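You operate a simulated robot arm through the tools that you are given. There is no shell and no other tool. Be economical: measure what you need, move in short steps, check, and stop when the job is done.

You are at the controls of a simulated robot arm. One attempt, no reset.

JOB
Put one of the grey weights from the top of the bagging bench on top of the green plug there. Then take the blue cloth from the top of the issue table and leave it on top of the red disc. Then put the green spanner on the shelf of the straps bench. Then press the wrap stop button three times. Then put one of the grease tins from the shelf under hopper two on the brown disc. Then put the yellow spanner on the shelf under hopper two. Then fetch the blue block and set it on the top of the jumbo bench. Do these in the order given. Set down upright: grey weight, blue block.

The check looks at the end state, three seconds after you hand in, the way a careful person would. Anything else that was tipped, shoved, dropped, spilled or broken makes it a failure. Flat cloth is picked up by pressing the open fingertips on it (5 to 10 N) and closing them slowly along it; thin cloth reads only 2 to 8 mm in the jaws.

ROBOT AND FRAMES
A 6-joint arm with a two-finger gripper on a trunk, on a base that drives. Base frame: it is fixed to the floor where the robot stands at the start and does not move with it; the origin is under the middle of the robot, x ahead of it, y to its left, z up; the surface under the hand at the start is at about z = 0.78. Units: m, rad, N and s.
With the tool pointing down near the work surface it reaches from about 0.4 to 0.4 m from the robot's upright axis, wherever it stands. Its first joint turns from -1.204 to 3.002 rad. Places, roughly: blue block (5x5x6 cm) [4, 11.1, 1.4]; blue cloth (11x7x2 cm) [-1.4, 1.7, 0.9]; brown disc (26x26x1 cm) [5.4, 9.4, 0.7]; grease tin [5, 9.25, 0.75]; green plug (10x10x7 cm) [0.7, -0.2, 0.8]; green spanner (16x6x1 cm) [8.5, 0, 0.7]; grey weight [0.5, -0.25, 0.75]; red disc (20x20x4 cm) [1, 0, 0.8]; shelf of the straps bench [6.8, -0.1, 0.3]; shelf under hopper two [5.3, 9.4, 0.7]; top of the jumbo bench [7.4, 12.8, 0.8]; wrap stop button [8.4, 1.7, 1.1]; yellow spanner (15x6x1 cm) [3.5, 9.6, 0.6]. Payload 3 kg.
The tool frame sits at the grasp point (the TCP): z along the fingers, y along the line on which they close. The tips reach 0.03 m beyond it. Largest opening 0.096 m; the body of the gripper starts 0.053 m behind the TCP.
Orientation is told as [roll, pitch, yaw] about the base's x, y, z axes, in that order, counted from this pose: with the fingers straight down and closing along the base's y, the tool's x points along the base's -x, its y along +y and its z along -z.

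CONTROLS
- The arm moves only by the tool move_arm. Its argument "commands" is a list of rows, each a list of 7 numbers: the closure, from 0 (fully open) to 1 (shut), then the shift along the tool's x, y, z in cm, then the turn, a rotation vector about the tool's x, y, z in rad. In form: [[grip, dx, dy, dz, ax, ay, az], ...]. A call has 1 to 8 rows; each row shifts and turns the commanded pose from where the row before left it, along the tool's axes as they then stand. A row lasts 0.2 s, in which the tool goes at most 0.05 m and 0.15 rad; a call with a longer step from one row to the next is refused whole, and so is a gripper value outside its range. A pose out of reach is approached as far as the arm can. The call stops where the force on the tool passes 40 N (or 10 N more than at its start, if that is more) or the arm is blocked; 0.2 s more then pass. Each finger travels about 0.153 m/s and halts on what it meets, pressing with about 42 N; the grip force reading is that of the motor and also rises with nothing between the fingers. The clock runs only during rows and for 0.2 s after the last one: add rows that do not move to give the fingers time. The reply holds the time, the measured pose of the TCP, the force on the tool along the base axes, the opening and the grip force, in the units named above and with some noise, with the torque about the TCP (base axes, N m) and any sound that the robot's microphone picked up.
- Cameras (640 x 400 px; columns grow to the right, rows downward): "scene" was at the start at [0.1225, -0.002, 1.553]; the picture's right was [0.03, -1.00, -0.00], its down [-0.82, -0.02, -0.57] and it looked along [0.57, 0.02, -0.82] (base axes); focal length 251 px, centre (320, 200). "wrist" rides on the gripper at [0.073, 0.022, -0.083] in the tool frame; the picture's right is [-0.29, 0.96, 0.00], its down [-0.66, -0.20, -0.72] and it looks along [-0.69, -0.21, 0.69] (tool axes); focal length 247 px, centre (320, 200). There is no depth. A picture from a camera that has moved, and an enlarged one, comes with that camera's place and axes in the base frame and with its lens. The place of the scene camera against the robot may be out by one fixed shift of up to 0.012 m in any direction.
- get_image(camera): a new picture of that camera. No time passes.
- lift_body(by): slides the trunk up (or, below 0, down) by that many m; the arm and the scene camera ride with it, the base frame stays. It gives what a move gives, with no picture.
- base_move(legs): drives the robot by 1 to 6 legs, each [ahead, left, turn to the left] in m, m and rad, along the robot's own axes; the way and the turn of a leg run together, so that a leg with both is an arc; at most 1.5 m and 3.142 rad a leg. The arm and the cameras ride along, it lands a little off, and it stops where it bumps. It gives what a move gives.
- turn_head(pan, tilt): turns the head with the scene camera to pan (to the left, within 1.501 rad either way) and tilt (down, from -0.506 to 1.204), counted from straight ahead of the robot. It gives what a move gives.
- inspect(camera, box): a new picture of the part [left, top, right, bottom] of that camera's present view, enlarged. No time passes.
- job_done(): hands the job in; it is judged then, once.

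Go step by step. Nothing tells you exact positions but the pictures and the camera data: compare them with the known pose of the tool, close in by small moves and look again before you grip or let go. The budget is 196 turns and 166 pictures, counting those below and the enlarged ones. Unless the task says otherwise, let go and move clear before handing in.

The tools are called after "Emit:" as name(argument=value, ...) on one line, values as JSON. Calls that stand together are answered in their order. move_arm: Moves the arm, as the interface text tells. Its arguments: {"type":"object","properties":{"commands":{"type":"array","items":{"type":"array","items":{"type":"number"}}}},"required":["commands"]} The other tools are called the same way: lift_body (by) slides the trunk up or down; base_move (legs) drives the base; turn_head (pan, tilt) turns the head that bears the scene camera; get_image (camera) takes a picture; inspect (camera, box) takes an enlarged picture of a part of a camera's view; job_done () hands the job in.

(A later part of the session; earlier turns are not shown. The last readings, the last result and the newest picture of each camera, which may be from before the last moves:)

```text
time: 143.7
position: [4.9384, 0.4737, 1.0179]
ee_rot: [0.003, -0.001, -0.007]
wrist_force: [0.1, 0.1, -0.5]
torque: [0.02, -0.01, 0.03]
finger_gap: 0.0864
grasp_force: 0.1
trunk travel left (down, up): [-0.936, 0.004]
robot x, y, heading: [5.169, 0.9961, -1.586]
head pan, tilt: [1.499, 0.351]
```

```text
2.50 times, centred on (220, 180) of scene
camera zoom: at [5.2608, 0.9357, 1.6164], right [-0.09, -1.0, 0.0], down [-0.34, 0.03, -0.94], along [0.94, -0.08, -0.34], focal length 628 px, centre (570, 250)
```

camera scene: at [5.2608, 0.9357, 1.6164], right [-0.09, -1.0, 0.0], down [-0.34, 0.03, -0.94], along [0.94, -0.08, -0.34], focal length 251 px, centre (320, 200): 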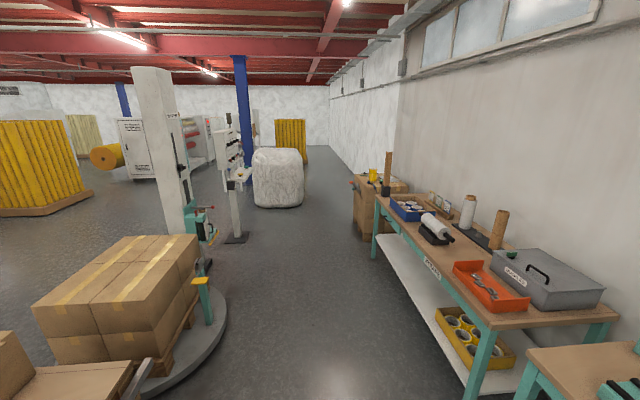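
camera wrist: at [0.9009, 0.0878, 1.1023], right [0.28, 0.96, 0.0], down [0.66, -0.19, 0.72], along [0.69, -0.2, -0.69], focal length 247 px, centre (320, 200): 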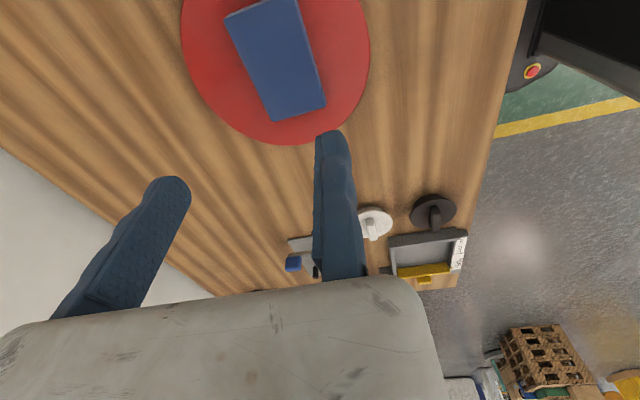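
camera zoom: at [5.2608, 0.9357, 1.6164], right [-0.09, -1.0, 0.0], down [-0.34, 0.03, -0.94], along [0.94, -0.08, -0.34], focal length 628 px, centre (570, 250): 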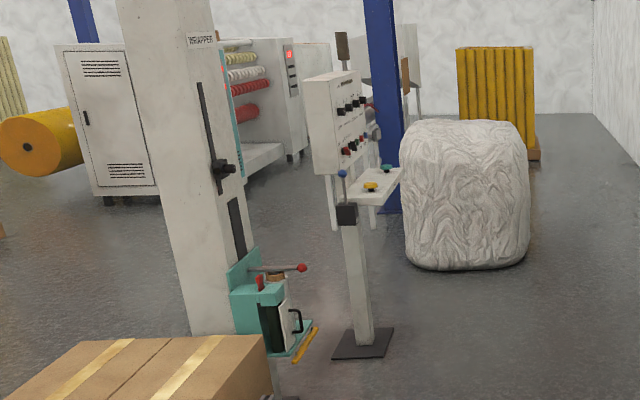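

The green spanner seems to be on top of the stacked boxes past the straps bench (also the stop-button post at ~(8.4, 1.7)). Driving there.

Emit:
base_move(legs=[[0, 1.5, 0.015], [0, 1.5, 0], [0, 0.3, 0]])

Emit:
turn_head(pan=0.2, tilt=0.8)

Emit:
get_image(camera="scene")

Emit:
get_image(camera="wrist")

```text
time: 159.8
position: [8.203, 0.4182, 1.0186]
ee_rot: [0.001, 0.0, -0.053]
wrist_force: [-0.2, -0.5, 0.1]
torque: [-0.01, -0.03, 0.01]
finger_gap: 0.0865
grasp_force: 0.2
trunk travel left (down, up): [-0.936, 0.004]
robot x, y, heading: [8.4585, 0.927, -1.637]
head pan, tilt: [1.499, 0.351]
```

```text
time: 161.2
position: [8.2024, 0.4177, 1.0187]
ee_rot: [0.001, 0.003, -0.053]
wrist_force: [-0.3, -0.2, 0.2]
torque: [-0.03, -0.03, -0.01]
finger_gap: 0.0865
grasp_force: 0.1
trunk travel left (down, up): [-0.936, 0.004]
robot x, y, heading: [8.4561, 0.9323, -1.632]
head pan, tilt: [0.201, 0.799]
```

```text
100 pictures are left
camera scene: at [8.4668, 0.7961, 1.5768], right [-0.99, -0.14, 0.0], down [-0.1, 0.71, -0.7], along [0.1, -0.69, -0.72], focal length 251 px, centre (320, 200)
```

scene: 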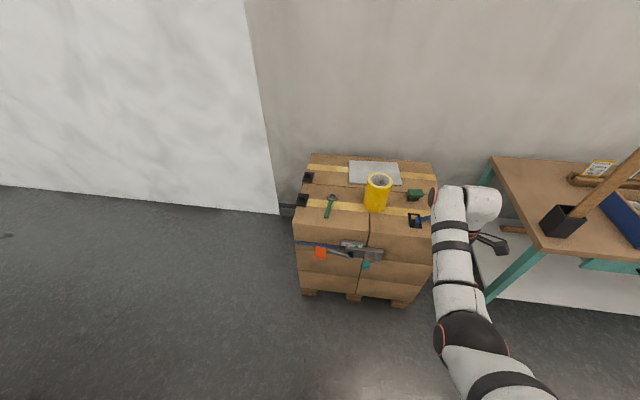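

```text
99 pictures are left
camera wrist: at [8.1314, 0.4433, 1.1025], right [0.35, 0.94, 0.0], down [0.65, -0.24, 0.72], along [0.68, -0.25, -0.69], focal length 247 px, centre (320, 200)
```

wrist: 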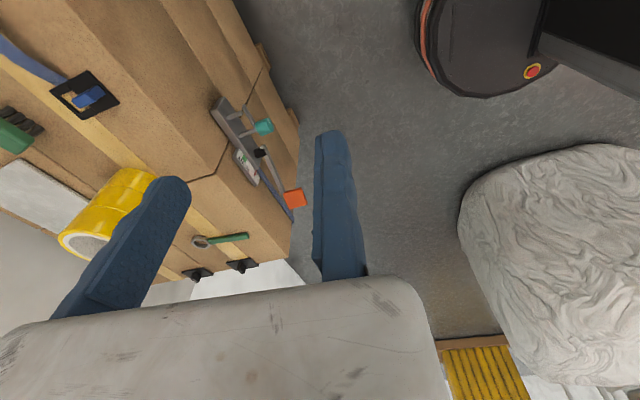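

Emit:
inspect(camera="scene", box=[280, 150, 450, 280])

Emit:
inspect(camera="wrist", box=[160, 80, 320, 290])

```text
3.08 times, centred on (365, 215) of scene
camera zoom: at [8.4668, 0.7961, 1.5768], right [-0.99, -0.14, 0.0], down [-0.1, 0.71, -0.7], along [0.1, -0.69, -0.72], focal length 773 px, centre (182, 154)
```

zoom: 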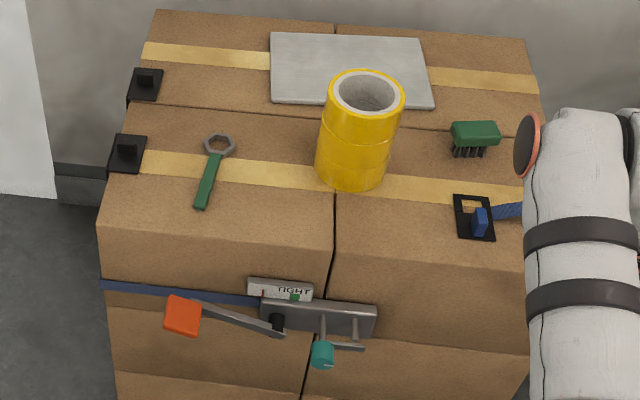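

```text
1.90 times, centred on (240, 185) of wrist
camera zoom: at [8.1314, 0.4433, 1.1025], right [0.35, 0.94, 0.0], down [0.65, -0.24, 0.72], along [0.68, -0.25, -0.69], focal length 470 px, centre (472, 229)
```

zoom: 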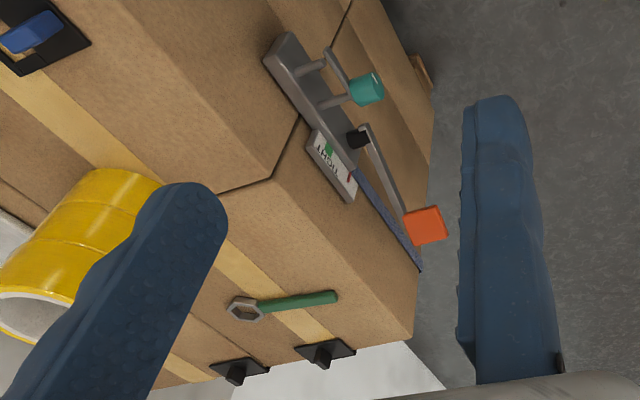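

Spanner: head ≈ (8.528, -0.035), handle end ≈ (8.542, 0.093), z ≈ 0.74. Before choosing the grip I want to see the straps bench's shelf.

Emit:
turn_head(pan=-0.95, tilt=0.65)

Emit:
get_image(camera="scene")

```text
time: 162.6
position: [8.2026, 0.4184, 1.0191]
ee_rot: [0.001, 0.0, -0.054]
wrist_force: [0.2, 0.2, -0.2]
torque: [0.03, -0.02, -0.02]
finger_gap: 0.0863
grasp_force: 0.1
trunk travel left (down, up): [-0.936, 0.004]
robot x, y, heading: [8.4584, 0.9281, -1.629]
head pan, tilt: [-0.949, 0.649]
```

```text
96 pictures are left
camera scene: at [8.3821, 0.8299, 1.5893], right [-0.53, 0.85, 0.0], down [0.51, 0.32, -0.8], along [-0.67, -0.42, -0.6], focal length 251 px, centre (320, 200)
```

scene: 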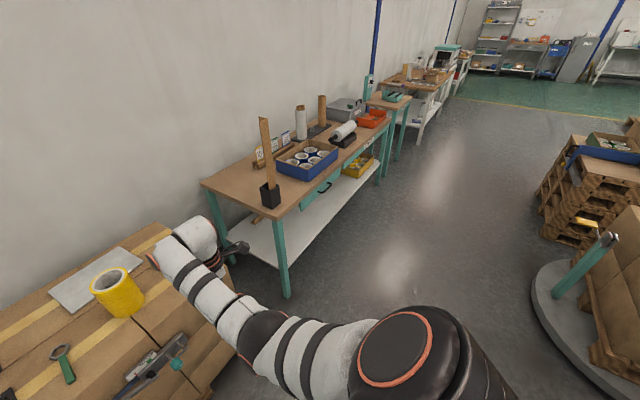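

Shelf front edge is near y ≈ 0.1 under an overhanging top (front y ≈ 0.2), so I need a forward-tilted grip near the handle end, with the spanner pointing forward. First turn the gripper back and test tilting it 45°.

Emit:
move_arm(commands=[[0.1, 0, 0, 0, 0, 0, 0.15], [0.1, 0, 0, 0, 0, 0, 0.15], [0.1, 0, 0, 0, 0, 0, 0.15], [0.1, 0, 0, 0, 0, 0, 0.15], [0.1, 0, 0, 0, 0, 0, 0.15], [0.1, 0, 0, 0, 0, 0, 0.15], [0.1, 0, 0, 0, 0, 0, 0.15], [0.1, 0, 0, 0, 0, 0, 0.15]])

Emit:
move_arm(commands=[[0.1, 0, 0, 0, 0, 0, 0.15], [0.1, 0, 0, 0, 0, 0, 0.15], [0.1, 0, 0, 0, 0, 0, 0.09], [0.1, 0, 0, 0, 0, 0, 0]])

Emit:
move_arm(commands=[[0.1, 0, 0, 0, 0, -0.15, 0], [0.1, 0, 0, 0, 0, -0.15, 0], [0.1, 0, 0, 0, 0, -0.15, 0], [0.1, 0, 0, 0, 0, -0.15, 0], [0.1, 0, 0, 0, 0, -0.15, 0], [0.1, 0, 0, 0, 0, 0, 0]])

```text
time: 164.4
position: [8.2022, 0.4175, 1.0189]
ee_rot: [0.001, 0.001, -1.257]
wrist_force: [0.5, 0.9, -0.1]
torque: [0.01, 0.01, 0.01]
finger_gap: 0.0865
grasp_force: 0.1
trunk travel left (down, up): [-0.936, 0.004]
robot x, y, heading: [8.4578, 0.9305, -1.63]
head pan, tilt: [-0.949, 0.649]
```

```text
time: 165.4
position: [8.203, 0.4173, 1.0182]
ee_rot: [-0.002, 0.001, -1.643]
wrist_force: [-0.4, 0.1, -0.8]
torque: [-0.04, -0.01, 0.0]
finger_gap: 0.0866
grasp_force: 0.1
trunk travel left (down, up): [-0.936, 0.004]
robot x, y, heading: [8.4586, 0.9289, -1.629]
head pan, tilt: [-0.949, 0.649]
```

```text
time: 166.8
position: [8.2024, 0.4174, 1.02]
ee_rot: [-0.002, -0.75, -1.642]
wrist_force: [-0.3, -0.2, -0.6]
torque: [0.03, 0.0, -0.02]
finger_gap: 0.0863
grasp_force: 0.1
trunk travel left (down, up): [-0.936, 0.004]
robot x, y, heading: [8.46, 0.9331, -1.633]
head pan, tilt: [-0.949, 0.649]
```

Tilting works. Now moving the base so the tilted hand comes over the spanner (target TCP ≈ (8.548, 0.052)).

Emit:
base_move(legs=[[0, 0.366, 0], [0.28, 0, 0]])

Emit:
turn_head(pan=-0.2, tilt=0.95)

Emit:
get_image(camera="scene")

Emit:
get_image(camera="wrist")

```text
time: 170.7
position: [8.5486, 0.1188, 1.0201]
ee_rot: [-0.004, -0.748, -1.642]
wrist_force: [-0.2, 0.0, -0.3]
torque: [-0.02, -0.01, 0.01]
finger_gap: 0.0864
grasp_force: 0.1
trunk travel left (down, up): [-0.936, 0.004]
robot x, y, heading: [8.8049, 0.6319, -1.635]
head pan, tilt: [-0.949, 0.649]
```

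```text
time: 171.8
position: [8.5501, 0.1192, 1.0188]
ee_rot: [-0.002, -0.749, -1.641]
wrist_force: [0.0, -0.6, -0.1]
torque: [-0.03, -0.04, 0.01]
finger_gap: 0.0862
grasp_force: 0.0
trunk travel left (down, up): [-0.936, 0.004]
robot x, y, heading: [8.8035, 0.6327, -1.632]
head pan, tilt: [-0.201, 0.949]
```

```text
95 pictures are left
camera scene: at [8.7836, 0.5083, 1.5653], right [-0.97, 0.26, 0.0], down [0.21, 0.79, -0.58], along [-0.15, -0.56, -0.81], focal length 251 px, centre (320, 200)
```

scene: 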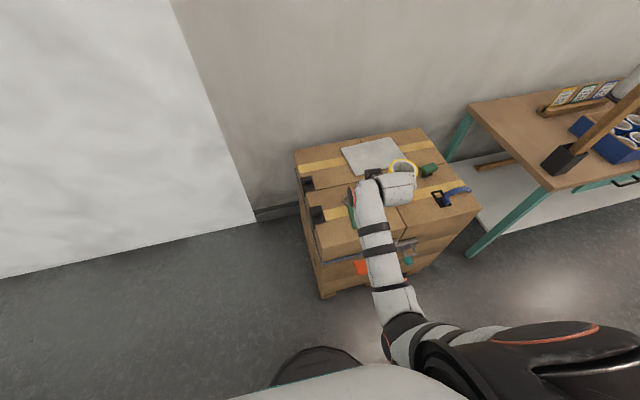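

```text
94 pictures are left
camera wrist: at [8.5807, 0.2275, 1.0308], right [0.94, -0.28, 0.2], down [-0.2, 0.02, 0.98], along [-0.28, -0.96, -0.04], focal length 247 px, centre (320, 200)
```

wrist: 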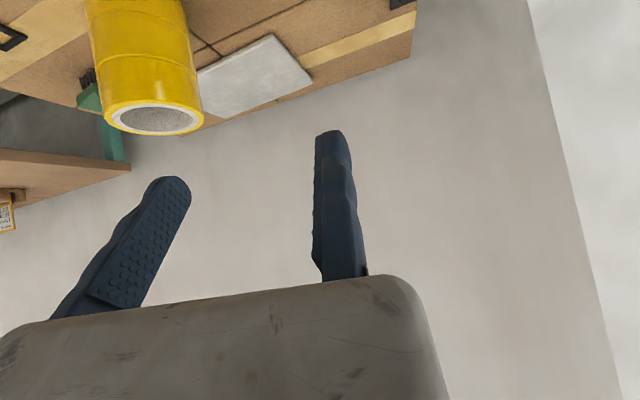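

With the tilt the wrist camera looks level; the scene camera shows the spanner beside the forearm. I'll nudge ahead, narrow the jaw, lower partway and look.

Emit:
base_move(legs=[[0.065, 0, 0]])

Emit:
move_arm(commands=[[0.45, 0, 0, 0, 0, 0, 0], [0.45, 0, 0, 0, 0, 0, 0], [0.45, 0, 0, 0, 0, 0, 0]])

Emit:
lift_body(by=-0.2)

Emit:
get_image(camera="wrist")

Emit:
inspect(camera="scene", box=[270, 90, 470, 290])

```text
time: 172.8
position: [8.5463, 0.0559, 1.0218]
ee_rot: [-0.002, -0.752, -1.64]
wrist_force: [-0.6, 0.4, 0.6]
torque: [0.04, -0.03, -0.02]
finger_gap: 0.0864
grasp_force: 0.1
trunk travel left (down, up): [-0.936, 0.004]
robot x, y, heading: [8.8041, 0.5671, -1.63]
head pan, tilt: [-0.201, 0.949]
```

```text
time: 173.6
position: [8.5468, 0.0531, 1.0199]
ee_rot: [-0.001, -0.746, -1.64]
wrist_force: [0.1, 0.0, 0.1]
torque: [0.01, 0.02, 0.01]
finger_gap: 0.053
grasp_force: 0.0
trunk travel left (down, up): [-0.936, 0.004]
robot x, y, heading: [8.8031, 0.5642, -1.634]
head pan, tilt: [-0.201, 0.949]
```

```text
time: 175.8
position: [8.5457, 0.0543, 0.8201]
ee_rot: [-0.003, -0.747, -1.64]
wrist_force: [0.1, 0.7, 0.3]
torque: [-0.06, 0.02, 0.02]
finger_gap: 0.0528
grasp_force: 0.0
trunk travel left (down, up): [-0.736, 0.204]
robot x, y, heading: [8.8019, 0.5703, -1.63]
head pan, tilt: [-0.201, 0.949]
```

```text
93 pictures are left
camera wrist: at [8.577, 0.1621, 0.8308], right [0.94, -0.28, 0.2], down [-0.2, 0.02, 0.98], along [-0.28, -0.96, -0.04], focal length 247 px, centre (320, 200)
```

wrist: 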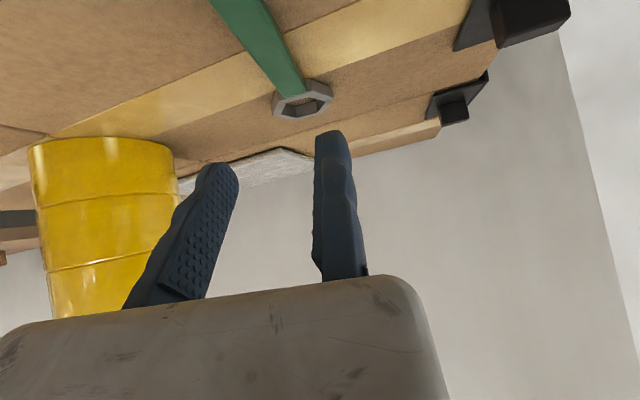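

```text
2.00 times, centred on (370, 190) of scene
camera zoom: at [8.7799, 0.4428, 1.3653], right [-0.97, 0.26, 0.0], down [0.21, 0.79, -0.58], along [-0.15, -0.56, -0.81], focal length 502 px, centre (220, 220)
```

zoom: 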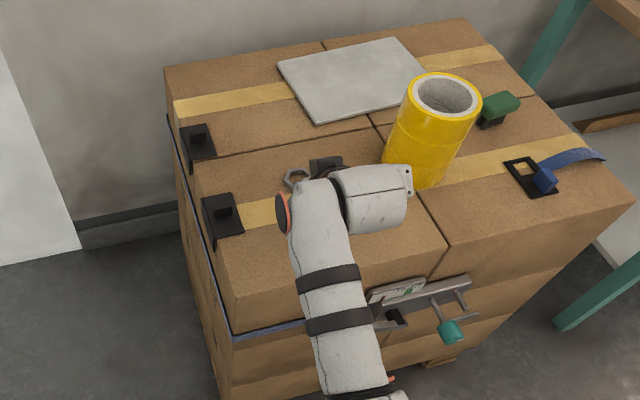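

The spanner lies between the fingers, about 4 mm off the fixed one. Lowering most of the way.

Emit:
move_arm(commands=[[0.45, 0, 0.2, 0, 0, 0, 0], [0.45, 0, 0, 0, 0, 0, 0]])

Emit:
lift_body(by=-0.04)

Emit:
get_image(camera="wrist")

```text
time: 176.3
position: [8.5478, 0.0549, 0.8192]
ee_rot: [0.0, -0.747, -1.642]
wrist_force: [0.2, 0.7, 0.0]
torque: [-0.02, -0.01, -0.01]
finger_gap: 0.0527
grasp_force: 0.0
trunk travel left (down, up): [-0.736, 0.204]
robot x, y, heading: [8.8017, 0.562, -1.628]
head pan, tilt: [-0.201, 0.949]
```

```text
time: 177.2
position: [8.5475, 0.0536, 0.7787]
ee_rot: [-0.003, -0.748, -1.641]
wrist_force: [0.5, -0.1, 0.4]
torque: [0.0, 0.01, 0.01]
finger_gap: 0.0529
grasp_force: 0.0
trunk travel left (down, up): [-0.696, 0.244]
robot x, y, heading: [8.799, 0.5704, -1.636]
head pan, tilt: [-0.201, 0.949]
```

```text
91 pictures are left
camera wrist: at [8.5793, 0.1619, 0.7908], right [0.94, -0.28, 0.2], down [-0.2, 0.02, 0.98], along [-0.28, -0.96, -0.04], focal length 247 px, centre (320, 200)
```

wrist: 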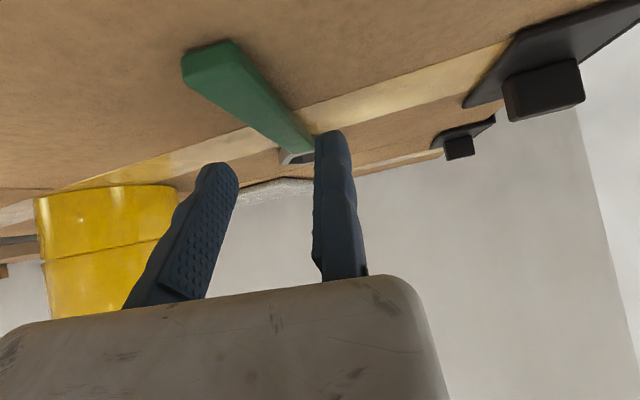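

Emit:
move_arm(commands=[[0.45, 0.34, 0, 0.367, 0, 0, 0], [0.45, 0, 0, 0, 0, 0, 0], [0.45, 0.2, 0, 0.22, 0, 0, 0], [0.45, 0, 0, 0, 0, 0, 0]])

Emit:
move_arm(commands=[[0.45, 0.2, 0, 0.22, 0, 0, 0], [0.45, 0, 0, 0, 0, 0, 0]])

Emit:
get_image(camera="wrist")

```text
time: 178.2
position: [8.549, 0.0543, 0.7711]
ee_rot: [-0.002, -0.748, -1.641]
wrist_force: [0.4, -0.6, -0.1]
torque: [0.01, 0.0, -0.01]
finger_gap: 0.053
grasp_force: 0.1
trunk travel left (down, up): [-0.696, 0.244]
robot x, y, heading: [8.7992, 0.5675, -1.633]
head pan, tilt: [-0.201, 0.949]
```

```text
time: 178.8
position: [8.5485, 0.0541, 0.769]
ee_rot: [-0.003, -0.751, -1.642]
wrist_force: [-0.2, -1.4, 3.2]
torque: [-0.08, 0.04, -0.03]
finger_gap: 0.0529
grasp_force: 0.0
trunk travel left (down, up): [-0.696, 0.244]
robot x, y, heading: [8.7994, 0.5699, -1.631]
head pan, tilt: [-0.201, 0.949]
```

```text
90 pictures are left
camera wrist: at [8.5796, 0.1617, 0.7806], right [0.94, -0.28, 0.2], down [-0.2, 0.02, 0.98], along [-0.28, -0.96, -0.03], focal length 247 px, centre (320, 200)
```

wrist: 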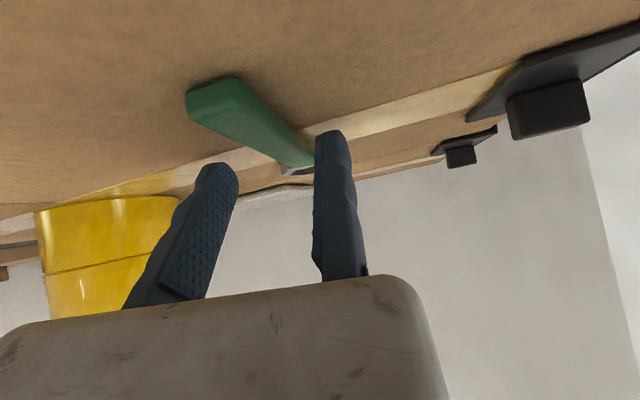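

Tips just touch the box; the handle lies between the fingers ~1 cm from the fixed one. Raising 1 mm, shifting 0.8 cm, then closing.

Emit:
move_arm(commands=[[0.45, -0.1, 0, -0.11, 0, 0, 0], [0.45, 0, -0.8, 0, 0, 0, 0], [0.55, 0, 0, 0, 0, 0, 0], [0.62, 0, 0, 0, 0, 0, 0], [0.68, 0, 0, 0, 0, 0, 0], [0.74, 0, 0, 0, 0, 0, 0], [0.8, 0, 0, 0, 0, 0, 0], [0.9, 0, 0, 0, 0, 0, 0]])

Emit:
move_arm(commands=[[0.95, 0, 0, 0, 0, 0, 0], [0.95, 0, 0, 0, 0, 0, 0]])

Emit:
get_image(camera="wrist")

```text
time: 180.6
position: [8.5408, 0.0548, 0.7697]
ee_rot: [-0.002, -0.749, -1.641]
wrist_force: [-0.4, 0.6, -0.1]
torque: [0.0, 0.03, -0.01]
finger_gap: 0.0173
grasp_force: 41.8
trunk travel left (down, up): [-0.696, 0.244]
robot x, y, heading: [8.8024, 0.5681, -1.631]
head pan, tilt: [-0.201, 0.949]
```

```text
time: 181.2
position: [8.5414, 0.0546, 0.7686]
ee_rot: [-0.003, -0.748, -1.641]
wrist_force: [-0.7, -0.8, 0.7]
torque: [0.0, 0.03, 0.01]
finger_gap: 0.0171
grasp_force: 42.2
trunk travel left (down, up): [-0.696, 0.244]
robot x, y, heading: [8.8032, 0.5684, -1.631]
head pan, tilt: [-0.201, 0.949]
```

```text
89 pictures are left
camera wrist: at [8.5718, 0.1625, 0.7813], right [0.94, -0.28, 0.2], down [-0.2, 0.02, 0.98], along [-0.28, -0.96, -0.04], focal length 247 px, centre (320, 200)
```

wrist: 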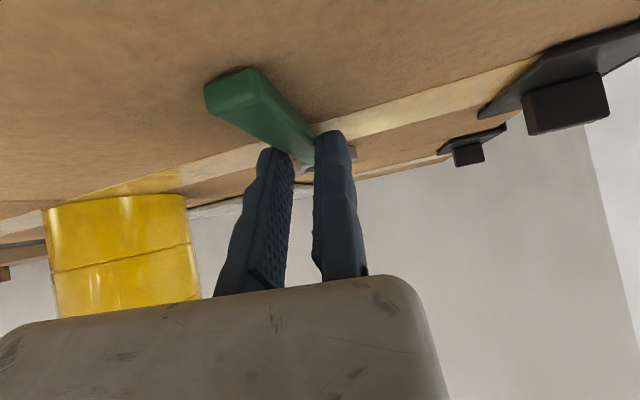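

Gripped at 17 mm. Lifting and checking it stays level.

Emit:
lift_body(by=0.1)

Emit:
get_image(camera="wrist")

```text
time: 182.5
position: [8.5403, 0.0538, 0.8684]
ee_rot: [-0.001, -0.746, -1.642]
wrist_force: [1.2, 0.3, -1.7]
torque: [0.05, -0.01, -0.05]
finger_gap: 0.0171
grasp_force: 42.7
trunk travel left (down, up): [-0.796, 0.144]
robot x, y, heading: [8.8004, 0.5678, -1.631]
head pan, tilt: [-0.201, 0.949]
```

```text
88 pictures are left
camera wrist: at [8.5718, 0.1623, 0.8811], right [0.94, -0.28, 0.2], down [-0.2, 0.02, 0.98], along [-0.28, -0.96, -0.04], focal length 247 px, centre (320, 200)
```

wrist: 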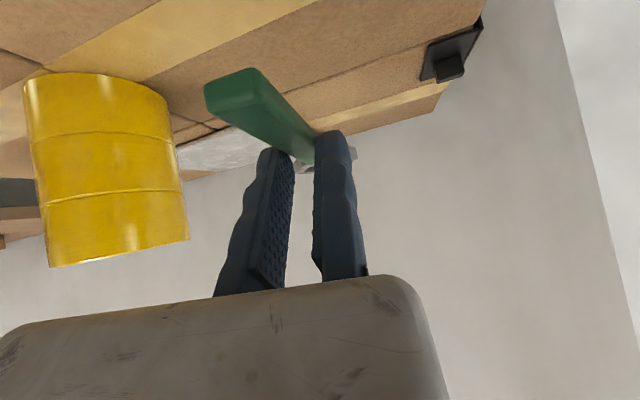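

Held firmly. Backing off and driving to the straps bench.

Emit:
base_move(legs=[[-0.4, 0, 0.055], [0, -1.5, 0]])

Emit:
turn_head(pan=-0.1, tilt=0.85)

Emit:
get_image(camera="scene")

Emit:
get_image(camera="wrist")

```text
time: 191.9
position: [7.1054, 0.4632, 0.87]
ee_rot: [-0.004, -0.747, -1.597]
wrist_force: [0.1, -0.6, -2.7]
torque: [0.08, -0.01, -0.01]
finger_gap: 0.0168
grasp_force: 42.4
trunk travel left (down, up): [-0.796, 0.144]
robot x, y, heading: [7.3498, 0.9856, -1.591]
head pan, tilt: [-0.201, 0.949]
```

```text
time: 192.6
position: [7.1067, 0.4629, 0.87]
ee_rot: [-0.002, -0.747, -1.598]
wrist_force: [-0.1, 0.1, -1.4]
torque: [0.02, -0.03, -0.04]
finger_gap: 0.0172
grasp_force: 42.3
trunk travel left (down, up): [-0.796, 0.144]
robot x, y, heading: [7.3462, 0.9869, -1.588]
head pan, tilt: [-0.099, 0.85]
```

```text
87 pictures are left
camera scene: at [7.3343, 0.8544, 1.4327], right [-0.99, 0.12, 0.0], down [0.09, 0.75, -0.66], along [-0.08, -0.65, -0.75], focal length 251 px, centre (320, 200)
```

scene: 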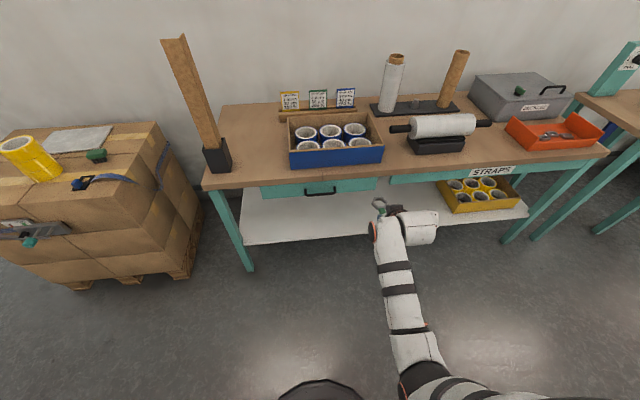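

```text
86 pictures are left
camera wrist: at [7.1323, 0.5724, 0.8811], right [0.95, -0.24, 0.2], down [-0.2, 0.01, 0.98], along [-0.24, -0.97, -0.04], focal length 247 px, centre (320, 200)
```

wrist: 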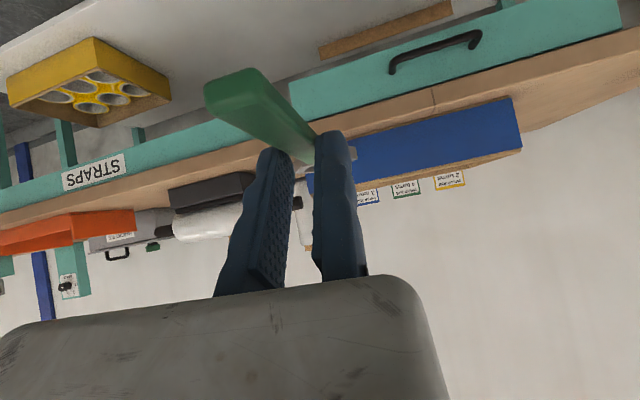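

The shelf is clear at x ≈ 7.1. I'll lower the trunk here, outside the bench, and measure the shelf height with the level wrist camera.

Emit:
lift_body(by=-0.47)

Emit:
get_image(camera="wrist")

Emit:
get_image(camera="scene")

```text
refused: -0.47 is not a number from -0.4 to 0.4
```

```text
85 pictures are left
camera wrist: at [7.1323, 0.5724, 0.8811], right [0.95, -0.24, 0.2], down [-0.2, 0.01, 0.98], along [-0.24, -0.97, -0.04], focal length 247 px, centre (320, 200)
```

wrist: 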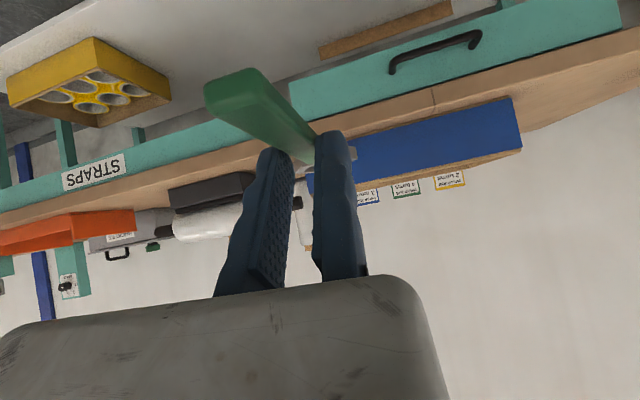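

```text
84 pictures are left
camera scene: at [7.3343, 0.8544, 1.4327], right [-0.99, 0.12, 0.0], down [0.09, 0.75, -0.66], along [-0.08, -0.65, -0.75], focal length 251 px, centre (320, 200)
```

scene: 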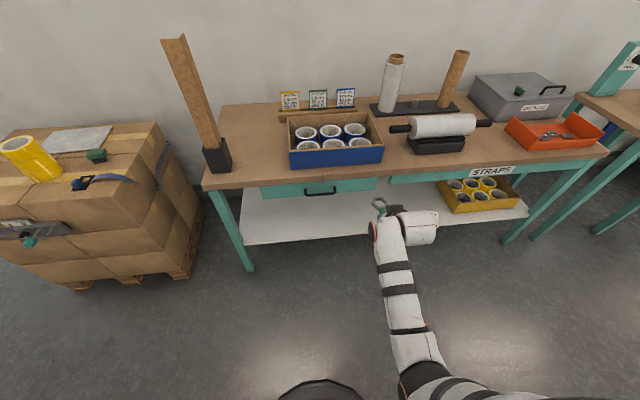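

Emit:
lift_body(by=-0.38)

Emit:
get_image(camera="wrist")

Emit:
get_image(camera="scene")

```text
time: 196.2
position: [7.1065, 0.464, 0.4888]
ee_rot: [-0.002, -0.748, -1.599]
wrist_force: [-0.2, -0.1, -1.2]
torque: [0.01, 0.0, 0.0]
finger_gap: 0.0171
grasp_force: 42.4
trunk travel left (down, up): [-0.416, 0.524]
robot x, y, heading: [7.3421, 0.9873, -1.586]
head pan, tilt: [-0.099, 0.85]
```

```text
83 pictures are left
camera wrist: at [7.1324, 0.5725, 0.5012], right [0.95, -0.24, 0.2], down [-0.2, 0.01, 0.98], along [-0.24, -0.97, -0.04], focal length 247 px, centre (320, 200)
```

wrist: 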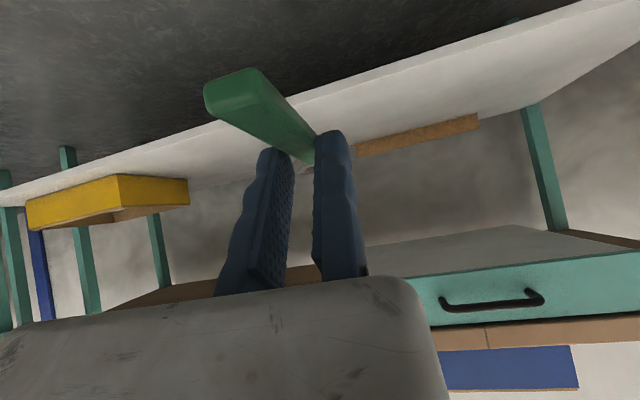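

```text
82 pictures are left
camera scene: at [7.3345, 0.8545, 1.0527], right [-0.99, 0.12, 0.0], down [0.09, 0.75, -0.66], along [-0.08, -0.66, -0.75], focal length 251 px, centre (320, 200)
```

scene: 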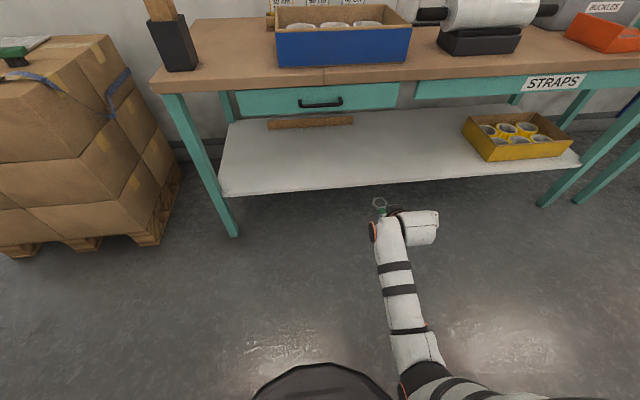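

Shelf front edge ≈ y 0.10, z ≈ 0.285. Lowering to hover height and driving in, with a check midway.

Emit:
lift_body(by=-0.12)

Emit:
base_move(legs=[[0.33, 0, 0.015]])

Emit:
get_image(camera="wrist")

Emit:
get_image(camera="scene")

```text
time: 197.7
position: [7.1078, 0.463, 0.3697]
ee_rot: [-0.001, -0.748, -1.6]
wrist_force: [-0.5, 0.7, -1.1]
torque: [0.06, -0.06, -0.02]
finger_gap: 0.017
grasp_force: 42.0
trunk travel left (down, up): [-0.296, 0.644]
robot x, y, heading: [7.3418, 0.9891, -1.586]
head pan, tilt: [-0.099, 0.85]
```

```text
time: 199.9
position: [7.1104, 0.1304, 0.3699]
ee_rot: [-0.001, -0.746, -1.582]
wrist_force: [-0.1, 0.2, -1.9]
torque: [0.06, -0.02, 0.03]
finger_gap: 0.017
grasp_force: 42.1
trunk travel left (down, up): [-0.296, 0.644]
robot x, y, heading: [7.3402, 0.6571, -1.576]
head pan, tilt: [-0.099, 0.85]
```

```text
81 pictures are left
camera wrist: at [7.1352, 0.2398, 0.3811], right [0.95, -0.23, 0.2], down [-0.2, 0.01, 0.98], along [-0.23, -0.97, -0.04], focal length 247 px, centre (320, 200)
```

wrist: 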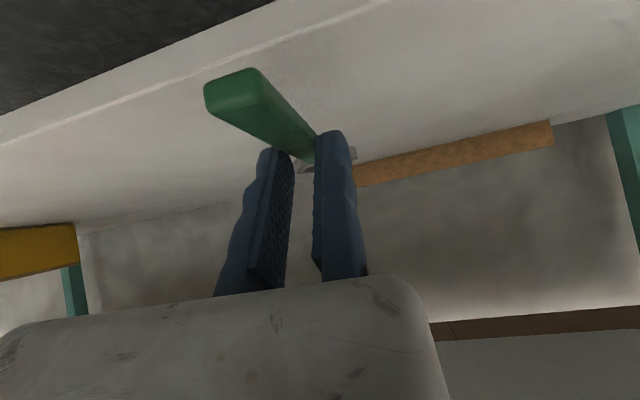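

```text
80 pictures are left
camera scene: at [7.333, 0.5247, 0.9327], right [-0.99, 0.1, 0.0], down [0.08, 0.75, -0.66], along [-0.07, -0.66, -0.75], focal length 251 px, centre (320, 200)
```

scene: 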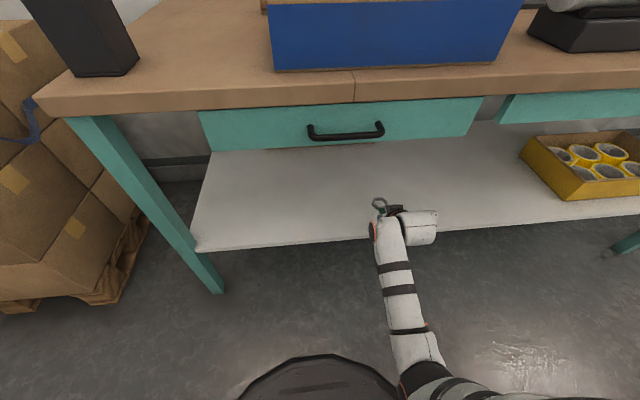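

Consistent: shelf at ≈ 0.28. Advancing the remaining 12 cm.

Emit:
base_move(legs=[[0.125, 0, 0]])

Emit:
lift_body(by=-0.035)

Emit:
get_image(camera="wrist")

Emit:
inspect(camera="scene", box=[280, 60, 480, 260])

```text
time: 201.2
position: [7.1096, 0.002, 0.37]
ee_rot: [-0.002, -0.748, -1.586]
wrist_force: [-0.2, 0.8, -2.0]
torque: [0.03, -0.01, 0.02]
finger_gap: 0.0169
grasp_force: 42.0
trunk travel left (down, up): [-0.296, 0.644]
robot x, y, heading: [7.3396, 0.5294, -1.573]
head pan, tilt: [-0.099, 0.85]
```

```text
time: 202.0
position: [7.1111, 0.0028, 0.3347]
ee_rot: [-0.002, -0.747, -1.585]
wrist_force: [0.4, 0.2, -1.7]
torque: [0.07, -0.01, -0.01]
finger_gap: 0.0171
grasp_force: 42.1
trunk travel left (down, up): [-0.261, 0.679]
robot x, y, heading: [7.3392, 0.5294, -1.573]
head pan, tilt: [-0.099, 0.85]
```

```text
79 pictures are left
camera wrist: at [7.1344, 0.1124, 0.3461], right [0.95, -0.23, 0.2], down [-0.2, 0.01, 0.98], along [-0.23, -0.97, -0.04], focal length 247 px, centre (320, 200)
```

wrist: 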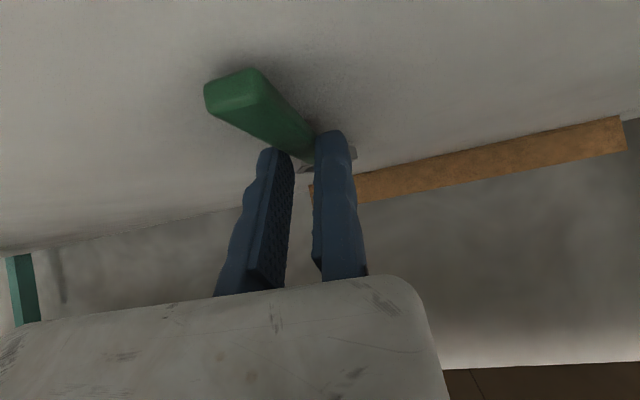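

```text
2.00 times, centred on (380, 160) of scene
camera zoom: at [7.3325, 0.3972, 0.8976], right [-0.99, 0.1, 0.0], down [0.08, 0.75, -0.66], along [-0.07, -0.66, -0.75], focal length 502 px, centre (200, 280)
```

zoom: 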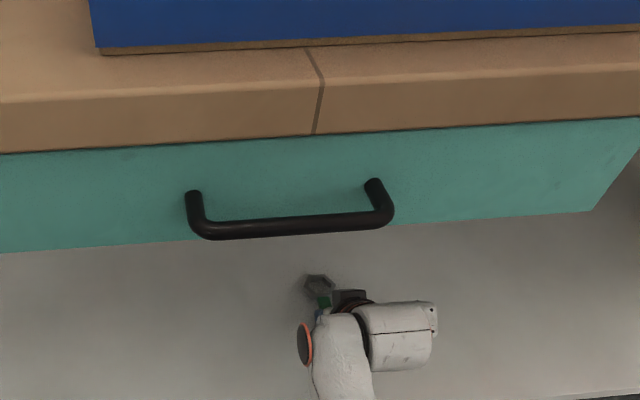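

Near the surface now (shadow closing). Lowering in small steps until contact.

Emit:
lift_body(by=-0.012)

Emit:
move_arm(commands=[[0.95, 0.2, 0, 0.22, 0, 0, 0], [0.95, 0, 0, 0, 0, 0, 0], [0.95, 0.2, 0, 0.22, 0, 0, 0], [0.95, 0, 0, 0, 0, 0, 0]])

Emit:
get_image(camera="wrist")

```text
time: 202.6
position: [7.1086, 0.003, 0.3288]
ee_rot: [-0.007, -0.763, -1.582]
wrist_force: [-0.5, 2.2, 26.4]
torque: [-0.27, 0.21, -0.06]
finger_gap: 0.0173
grasp_force: 42.5
trunk travel left (down, up): [-0.249, 0.691]
robot x, y, heading: [7.3417, 0.5294, -1.574]
head pan, tilt: [-0.099, 0.85]
```

```text
time: 203.0
position: [7.1088, 0.001, 0.3293]
ee_rot: [-0.01, -0.772, -1.58]
wrist_force: [-1.1, -2.0, 17.8]
torque: [0.61, 0.05, -0.11]
finger_gap: 0.0171
grasp_force: 42.2
trunk travel left (down, up): [-0.249, 0.691]
robot x, y, heading: [7.3416, 0.5282, -1.574]
head pan, tilt: [-0.099, 0.85]
stopped in row 2: the force on the tool passed its limit at 42 N (the readings are from after the stop); the commanded pose is now the measured one
```

```text
77 pictures are left
camera wrist: at [7.1338, 0.1094, 0.3378], right [0.95, -0.23, 0.2], down [-0.19, 0.03, 0.98], along [-0.23, -0.97, -0.01], focal length 247 px, centre (320, 200)
```

wrist: 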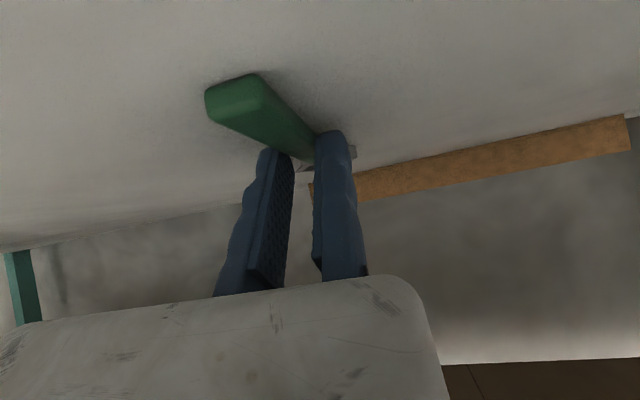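

Contact. Opening, then rising a little and backing out.

Emit:
move_arm(commands=[[0.8, 0, 0, 0, 0, 0, 0], [0.6, 0, 0, 0, 0, 0, 0], [0.5, 0, 0.3, -0.1, 0, 0, 0], [0.5, 0, 0.3, 0, 0, 0, 0], [0.5, 0, 0, 0, 0, 0, 0]])

Emit:
lift_body(by=0.04)

Emit:
base_move(legs=[[-0.3, 0, 0]])

Emit:
get_image(camera="wrist")

Emit:
get_image(camera="scene")

```text
time: 204.2
position: [7.1123, 0.0035, 0.3279]
ee_rot: [-0.014, -0.769, -1.58]
wrist_force: [-24.3, -2.5, 24.9]
torque: [-0.41, 0.61, -0.33]
finger_gap: 0.048
grasp_force: 0.2
trunk travel left (down, up): [-0.249, 0.691]
robot x, y, heading: [7.336, 0.5281, -1.573]
head pan, tilt: [-0.099, 0.85]
```

```text
time: 205.0
position: [7.1169, 0.0029, 0.3642]
ee_rot: [-0.006, -0.758, -1.582]
wrist_force: [0.1, -0.2, 0.6]
torque: [0.0, 0.02, 0.0]
finger_gap: 0.0479
grasp_force: 0.0
trunk travel left (down, up): [-0.289, 0.651]
robot x, y, heading: [7.341, 0.5309, -1.577]
head pan, tilt: [-0.099, 0.85]
```

```text
time: 207.1
position: [7.1175, 0.3013, 0.3653]
ee_rot: [-0.006, -0.759, -1.579]
wrist_force: [-0.5, -0.3, -0.4]
torque: [0.0, -0.02, 0.0]
finger_gap: 0.048
grasp_force: 0.0
trunk travel left (down, up): [-0.289, 0.651]
robot x, y, heading: [7.3399, 0.83, -1.575]
head pan, tilt: [-0.099, 0.85]
```

```text
76 pictures are left
camera wrist: at [7.1423, 0.4115, 0.3756], right [0.95, -0.23, 0.2], down [-0.2, 0.02, 0.98], along [-0.23, -0.97, -0.02], focal length 247 px, centre (320, 200)
```

wrist: 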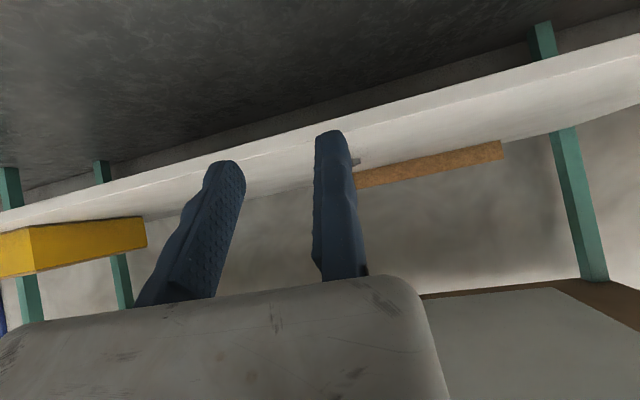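

```text
75 pictures are left
camera scene: at [7.3338, 0.6982, 0.9258], right [-0.99, 0.1, 0.0], down [0.08, 0.75, -0.66], along [-0.07, -0.66, -0.75], focal length 251 px, centre (320, 200)
```

scene: 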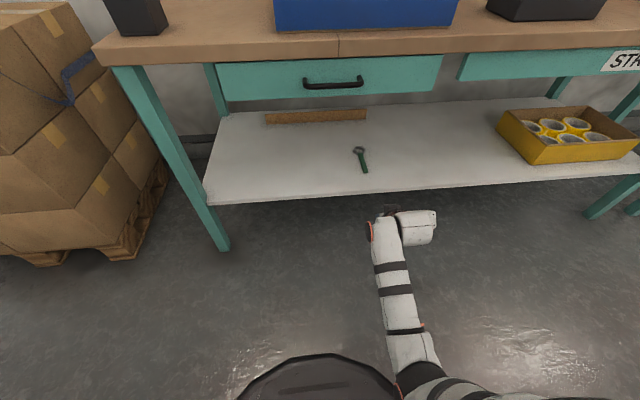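

The spanner lies on the shelf. Next the wrap stop button: raise the trunk, turn left and look at the control post.

Emit:
lift_body(by=0.4)

Emit:
lift_body(by=0.24)

Emit:
base_move(legs=[[-0.1, 0, 0], [0, 0, 1.575]])

Emit:
turn_head(pan=0.7, tilt=0.35)

Emit:
get_image(camera="scene")

```text
time: 210.9
position: [7.1174, 0.3012, 0.766]
ee_rot: [-0.008, -0.76, -1.579]
wrist_force: [0.7, 0.4, 0.1]
torque: [-0.01, 0.0, -0.04]
finger_gap: 0.0481
grasp_force: 0.1
trunk travel left (down, up): [-0.689, 0.251]
robot x, y, heading: [7.3437, 0.8289, -1.57]
head pan, tilt: [-0.099, 0.85]
```

```text
time: 213.4
position: [7.118, 0.3014, 1.0061]
ee_rot: [-0.006, -0.759, -1.579]
wrist_force: [0.0, 0.3, 0.5]
torque: [0.03, 0.01, 0.0]
finger_gap: 0.0479
grasp_force: 0.1
trunk travel left (down, up): [-0.929, 0.011]
robot x, y, heading: [7.3398, 0.8297, -1.574]
head pan, tilt: [-0.099, 0.85]
```

```text
time: 218.3
position: [7.8668, 0.7003, 1.0056]
ee_rot: [-0.008, -0.757, -0.019]
wrist_force: [0.2, 0.1, 0.9]
torque: [0.0, 0.0, -0.04]
finger_gap: 0.0481
grasp_force: 0.1
trunk travel left (down, up): [-0.929, 0.011]
robot x, y, heading: [7.3397, 0.9283, -0.013]
head pan, tilt: [-0.099, 0.85]
```

```text
time: 219.5
position: [7.8686, 0.7005, 1.006]
ee_rot: [-0.008, -0.758, -0.019]
wrist_force: [0.1, 0.0, 0.3]
torque: [0.02, 0.0, 0.0]
finger_gap: 0.048
grasp_force: 0.0
trunk travel left (down, up): [-0.929, 0.011]
robot x, y, heading: [7.3418, 0.9278, -0.009]
head pan, tilt: [0.7, 0.351]
```

```text
74 pictures are left
camera scene: at [7.464, 0.9832, 1.6094], right [0.63, -0.77, 0.0], down [-0.27, -0.22, -0.94], along [0.73, 0.6, -0.34], focal length 251 px, centre (320, 200)
```

scene: 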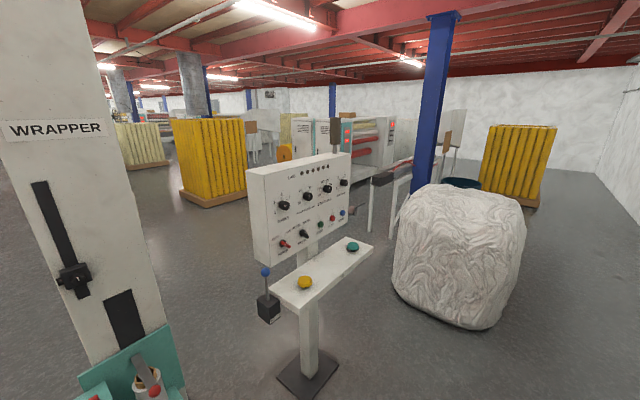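

Emit:
inspect(camera="scene", box=[240, 140, 390, 330])

Emit:
inspect(camera="scene", box=[260, 190, 380, 265])

```text
2.11 times, centred on (315, 235) of scene
camera zoom: at [7.464, 0.9832, 1.6094], right [0.63, -0.77, 0.0], down [-0.27, -0.22, -0.94], along [0.73, 0.6, -0.34], focal length 529 px, centre (330, 126)
```

zoom: 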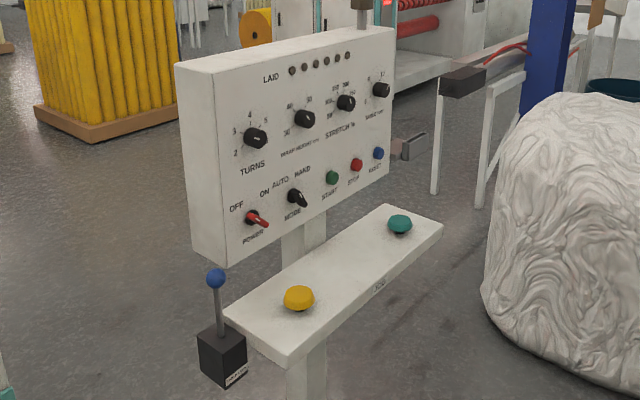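

```text
5.33 times, centred on (320, 228) of scene
camera zoom: at [7.464, 0.9832, 1.6094], right [0.63, -0.77, 0.0], down [-0.27, -0.22, -0.94], along [0.73, 0.6, -0.34], focal length 1339 px, centre (320, 53)
```

zoom: 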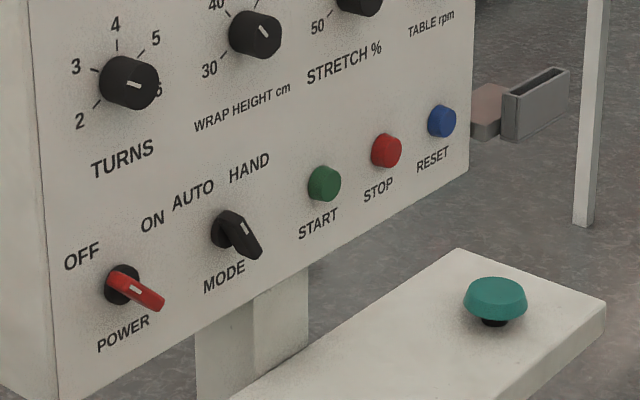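

The STOP button is the red one at ≈ (8.374, 1.656, 1.10), panel facing -y. I'll position facing +y in front of it.

Emit:
base_move(legs=[[0.81, -0.1, 0.01], [0, 0, 1.571]])

Emit:
turn_head(pan=0.0, tilt=0.5)

Emit:
move_arm(commands=[[0.7, 0, 0, 0, 0, -0.15, 0], [1, 0, 0, 0, 0, -0.15, 0], [1, 0, 0, 0, 0, -0.15, 0], [1, 0, 0, 0, 0, -0.15, 0], [1, 0, 0, 0, 0, -0.1, 0], [1, 0, 0, 0, 0, 0, 0], [1, 0, 0, 0, 0, 0, 0]])

Emit:
get_image(camera="scene")

Emit:
get_image(camera="wrist")

```text
time: 227.7
position: [8.3791, 1.351, 1.0054]
ee_rot: [-0.007, -0.758, 1.567]
wrist_force: [-0.2, 0.5, -0.4]
torque: [-0.02, -0.01, 0.01]
finger_gap: 0.048
grasp_force: 0.1
trunk travel left (down, up): [-0.929, 0.011]
robot x, y, heading: [8.159, 0.8217, 1.577]
head pan, tilt: [0.7, 0.351]
```

```text
time: 228.8
position: [8.3795, 1.352, 1.0053]
ee_rot: [-0.006, -0.761, 1.567]
wrist_force: [0.7, -0.5, -0.5]
torque: [0.03, -0.01, 0.02]
finger_gap: 0.048
grasp_force: 0.2
trunk travel left (down, up): [-0.929, 0.011]
robot x, y, heading: [8.1561, 0.8218, 1.575]
head pan, tilt: [0.0, 0.499]
```

```text
time: 230.4
position: [8.3476, 1.3536, 1.006]
ee_rot: [-0.017, -1.466, 1.606]
wrist_force: [1.7, -0.6, -0.1]
torque: [0.01, 0.03, 0.02]
finger_gap: 0.0001
grasp_force: 33.2
out of reach, approached as far as the arm can: row 5
trunk travel left (down, up): [-0.929, 0.011]
robot x, y, heading: [8.1564, 0.8199, 1.578]
head pan, tilt: [0.0, 0.499]
```

```text
71 pictures are left
camera scene: at [8.1605, 0.9599, 1.5957], right [1.0, 0.0, 0.0], down [0.0, -0.48, -0.88], along [0.0, 0.88, -0.48], focal length 251 px, centre (320, 200)
```

scene: 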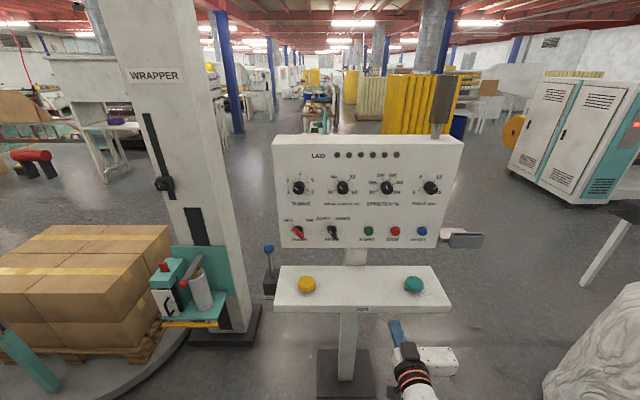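

```text
70 pictures are left
camera wrist: at [8.3279, 1.2624, 0.9432], right [-0.96, 0.02, 0.29], down [0.21, -0.65, 0.73], along [0.2, 0.76, 0.61], focal length 247 px, centre (320, 200)
```

wrist: 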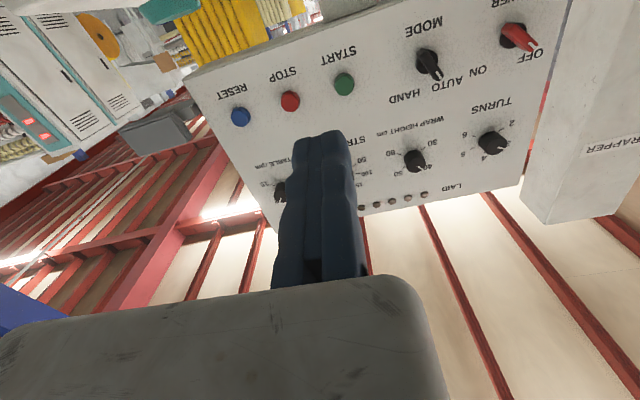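

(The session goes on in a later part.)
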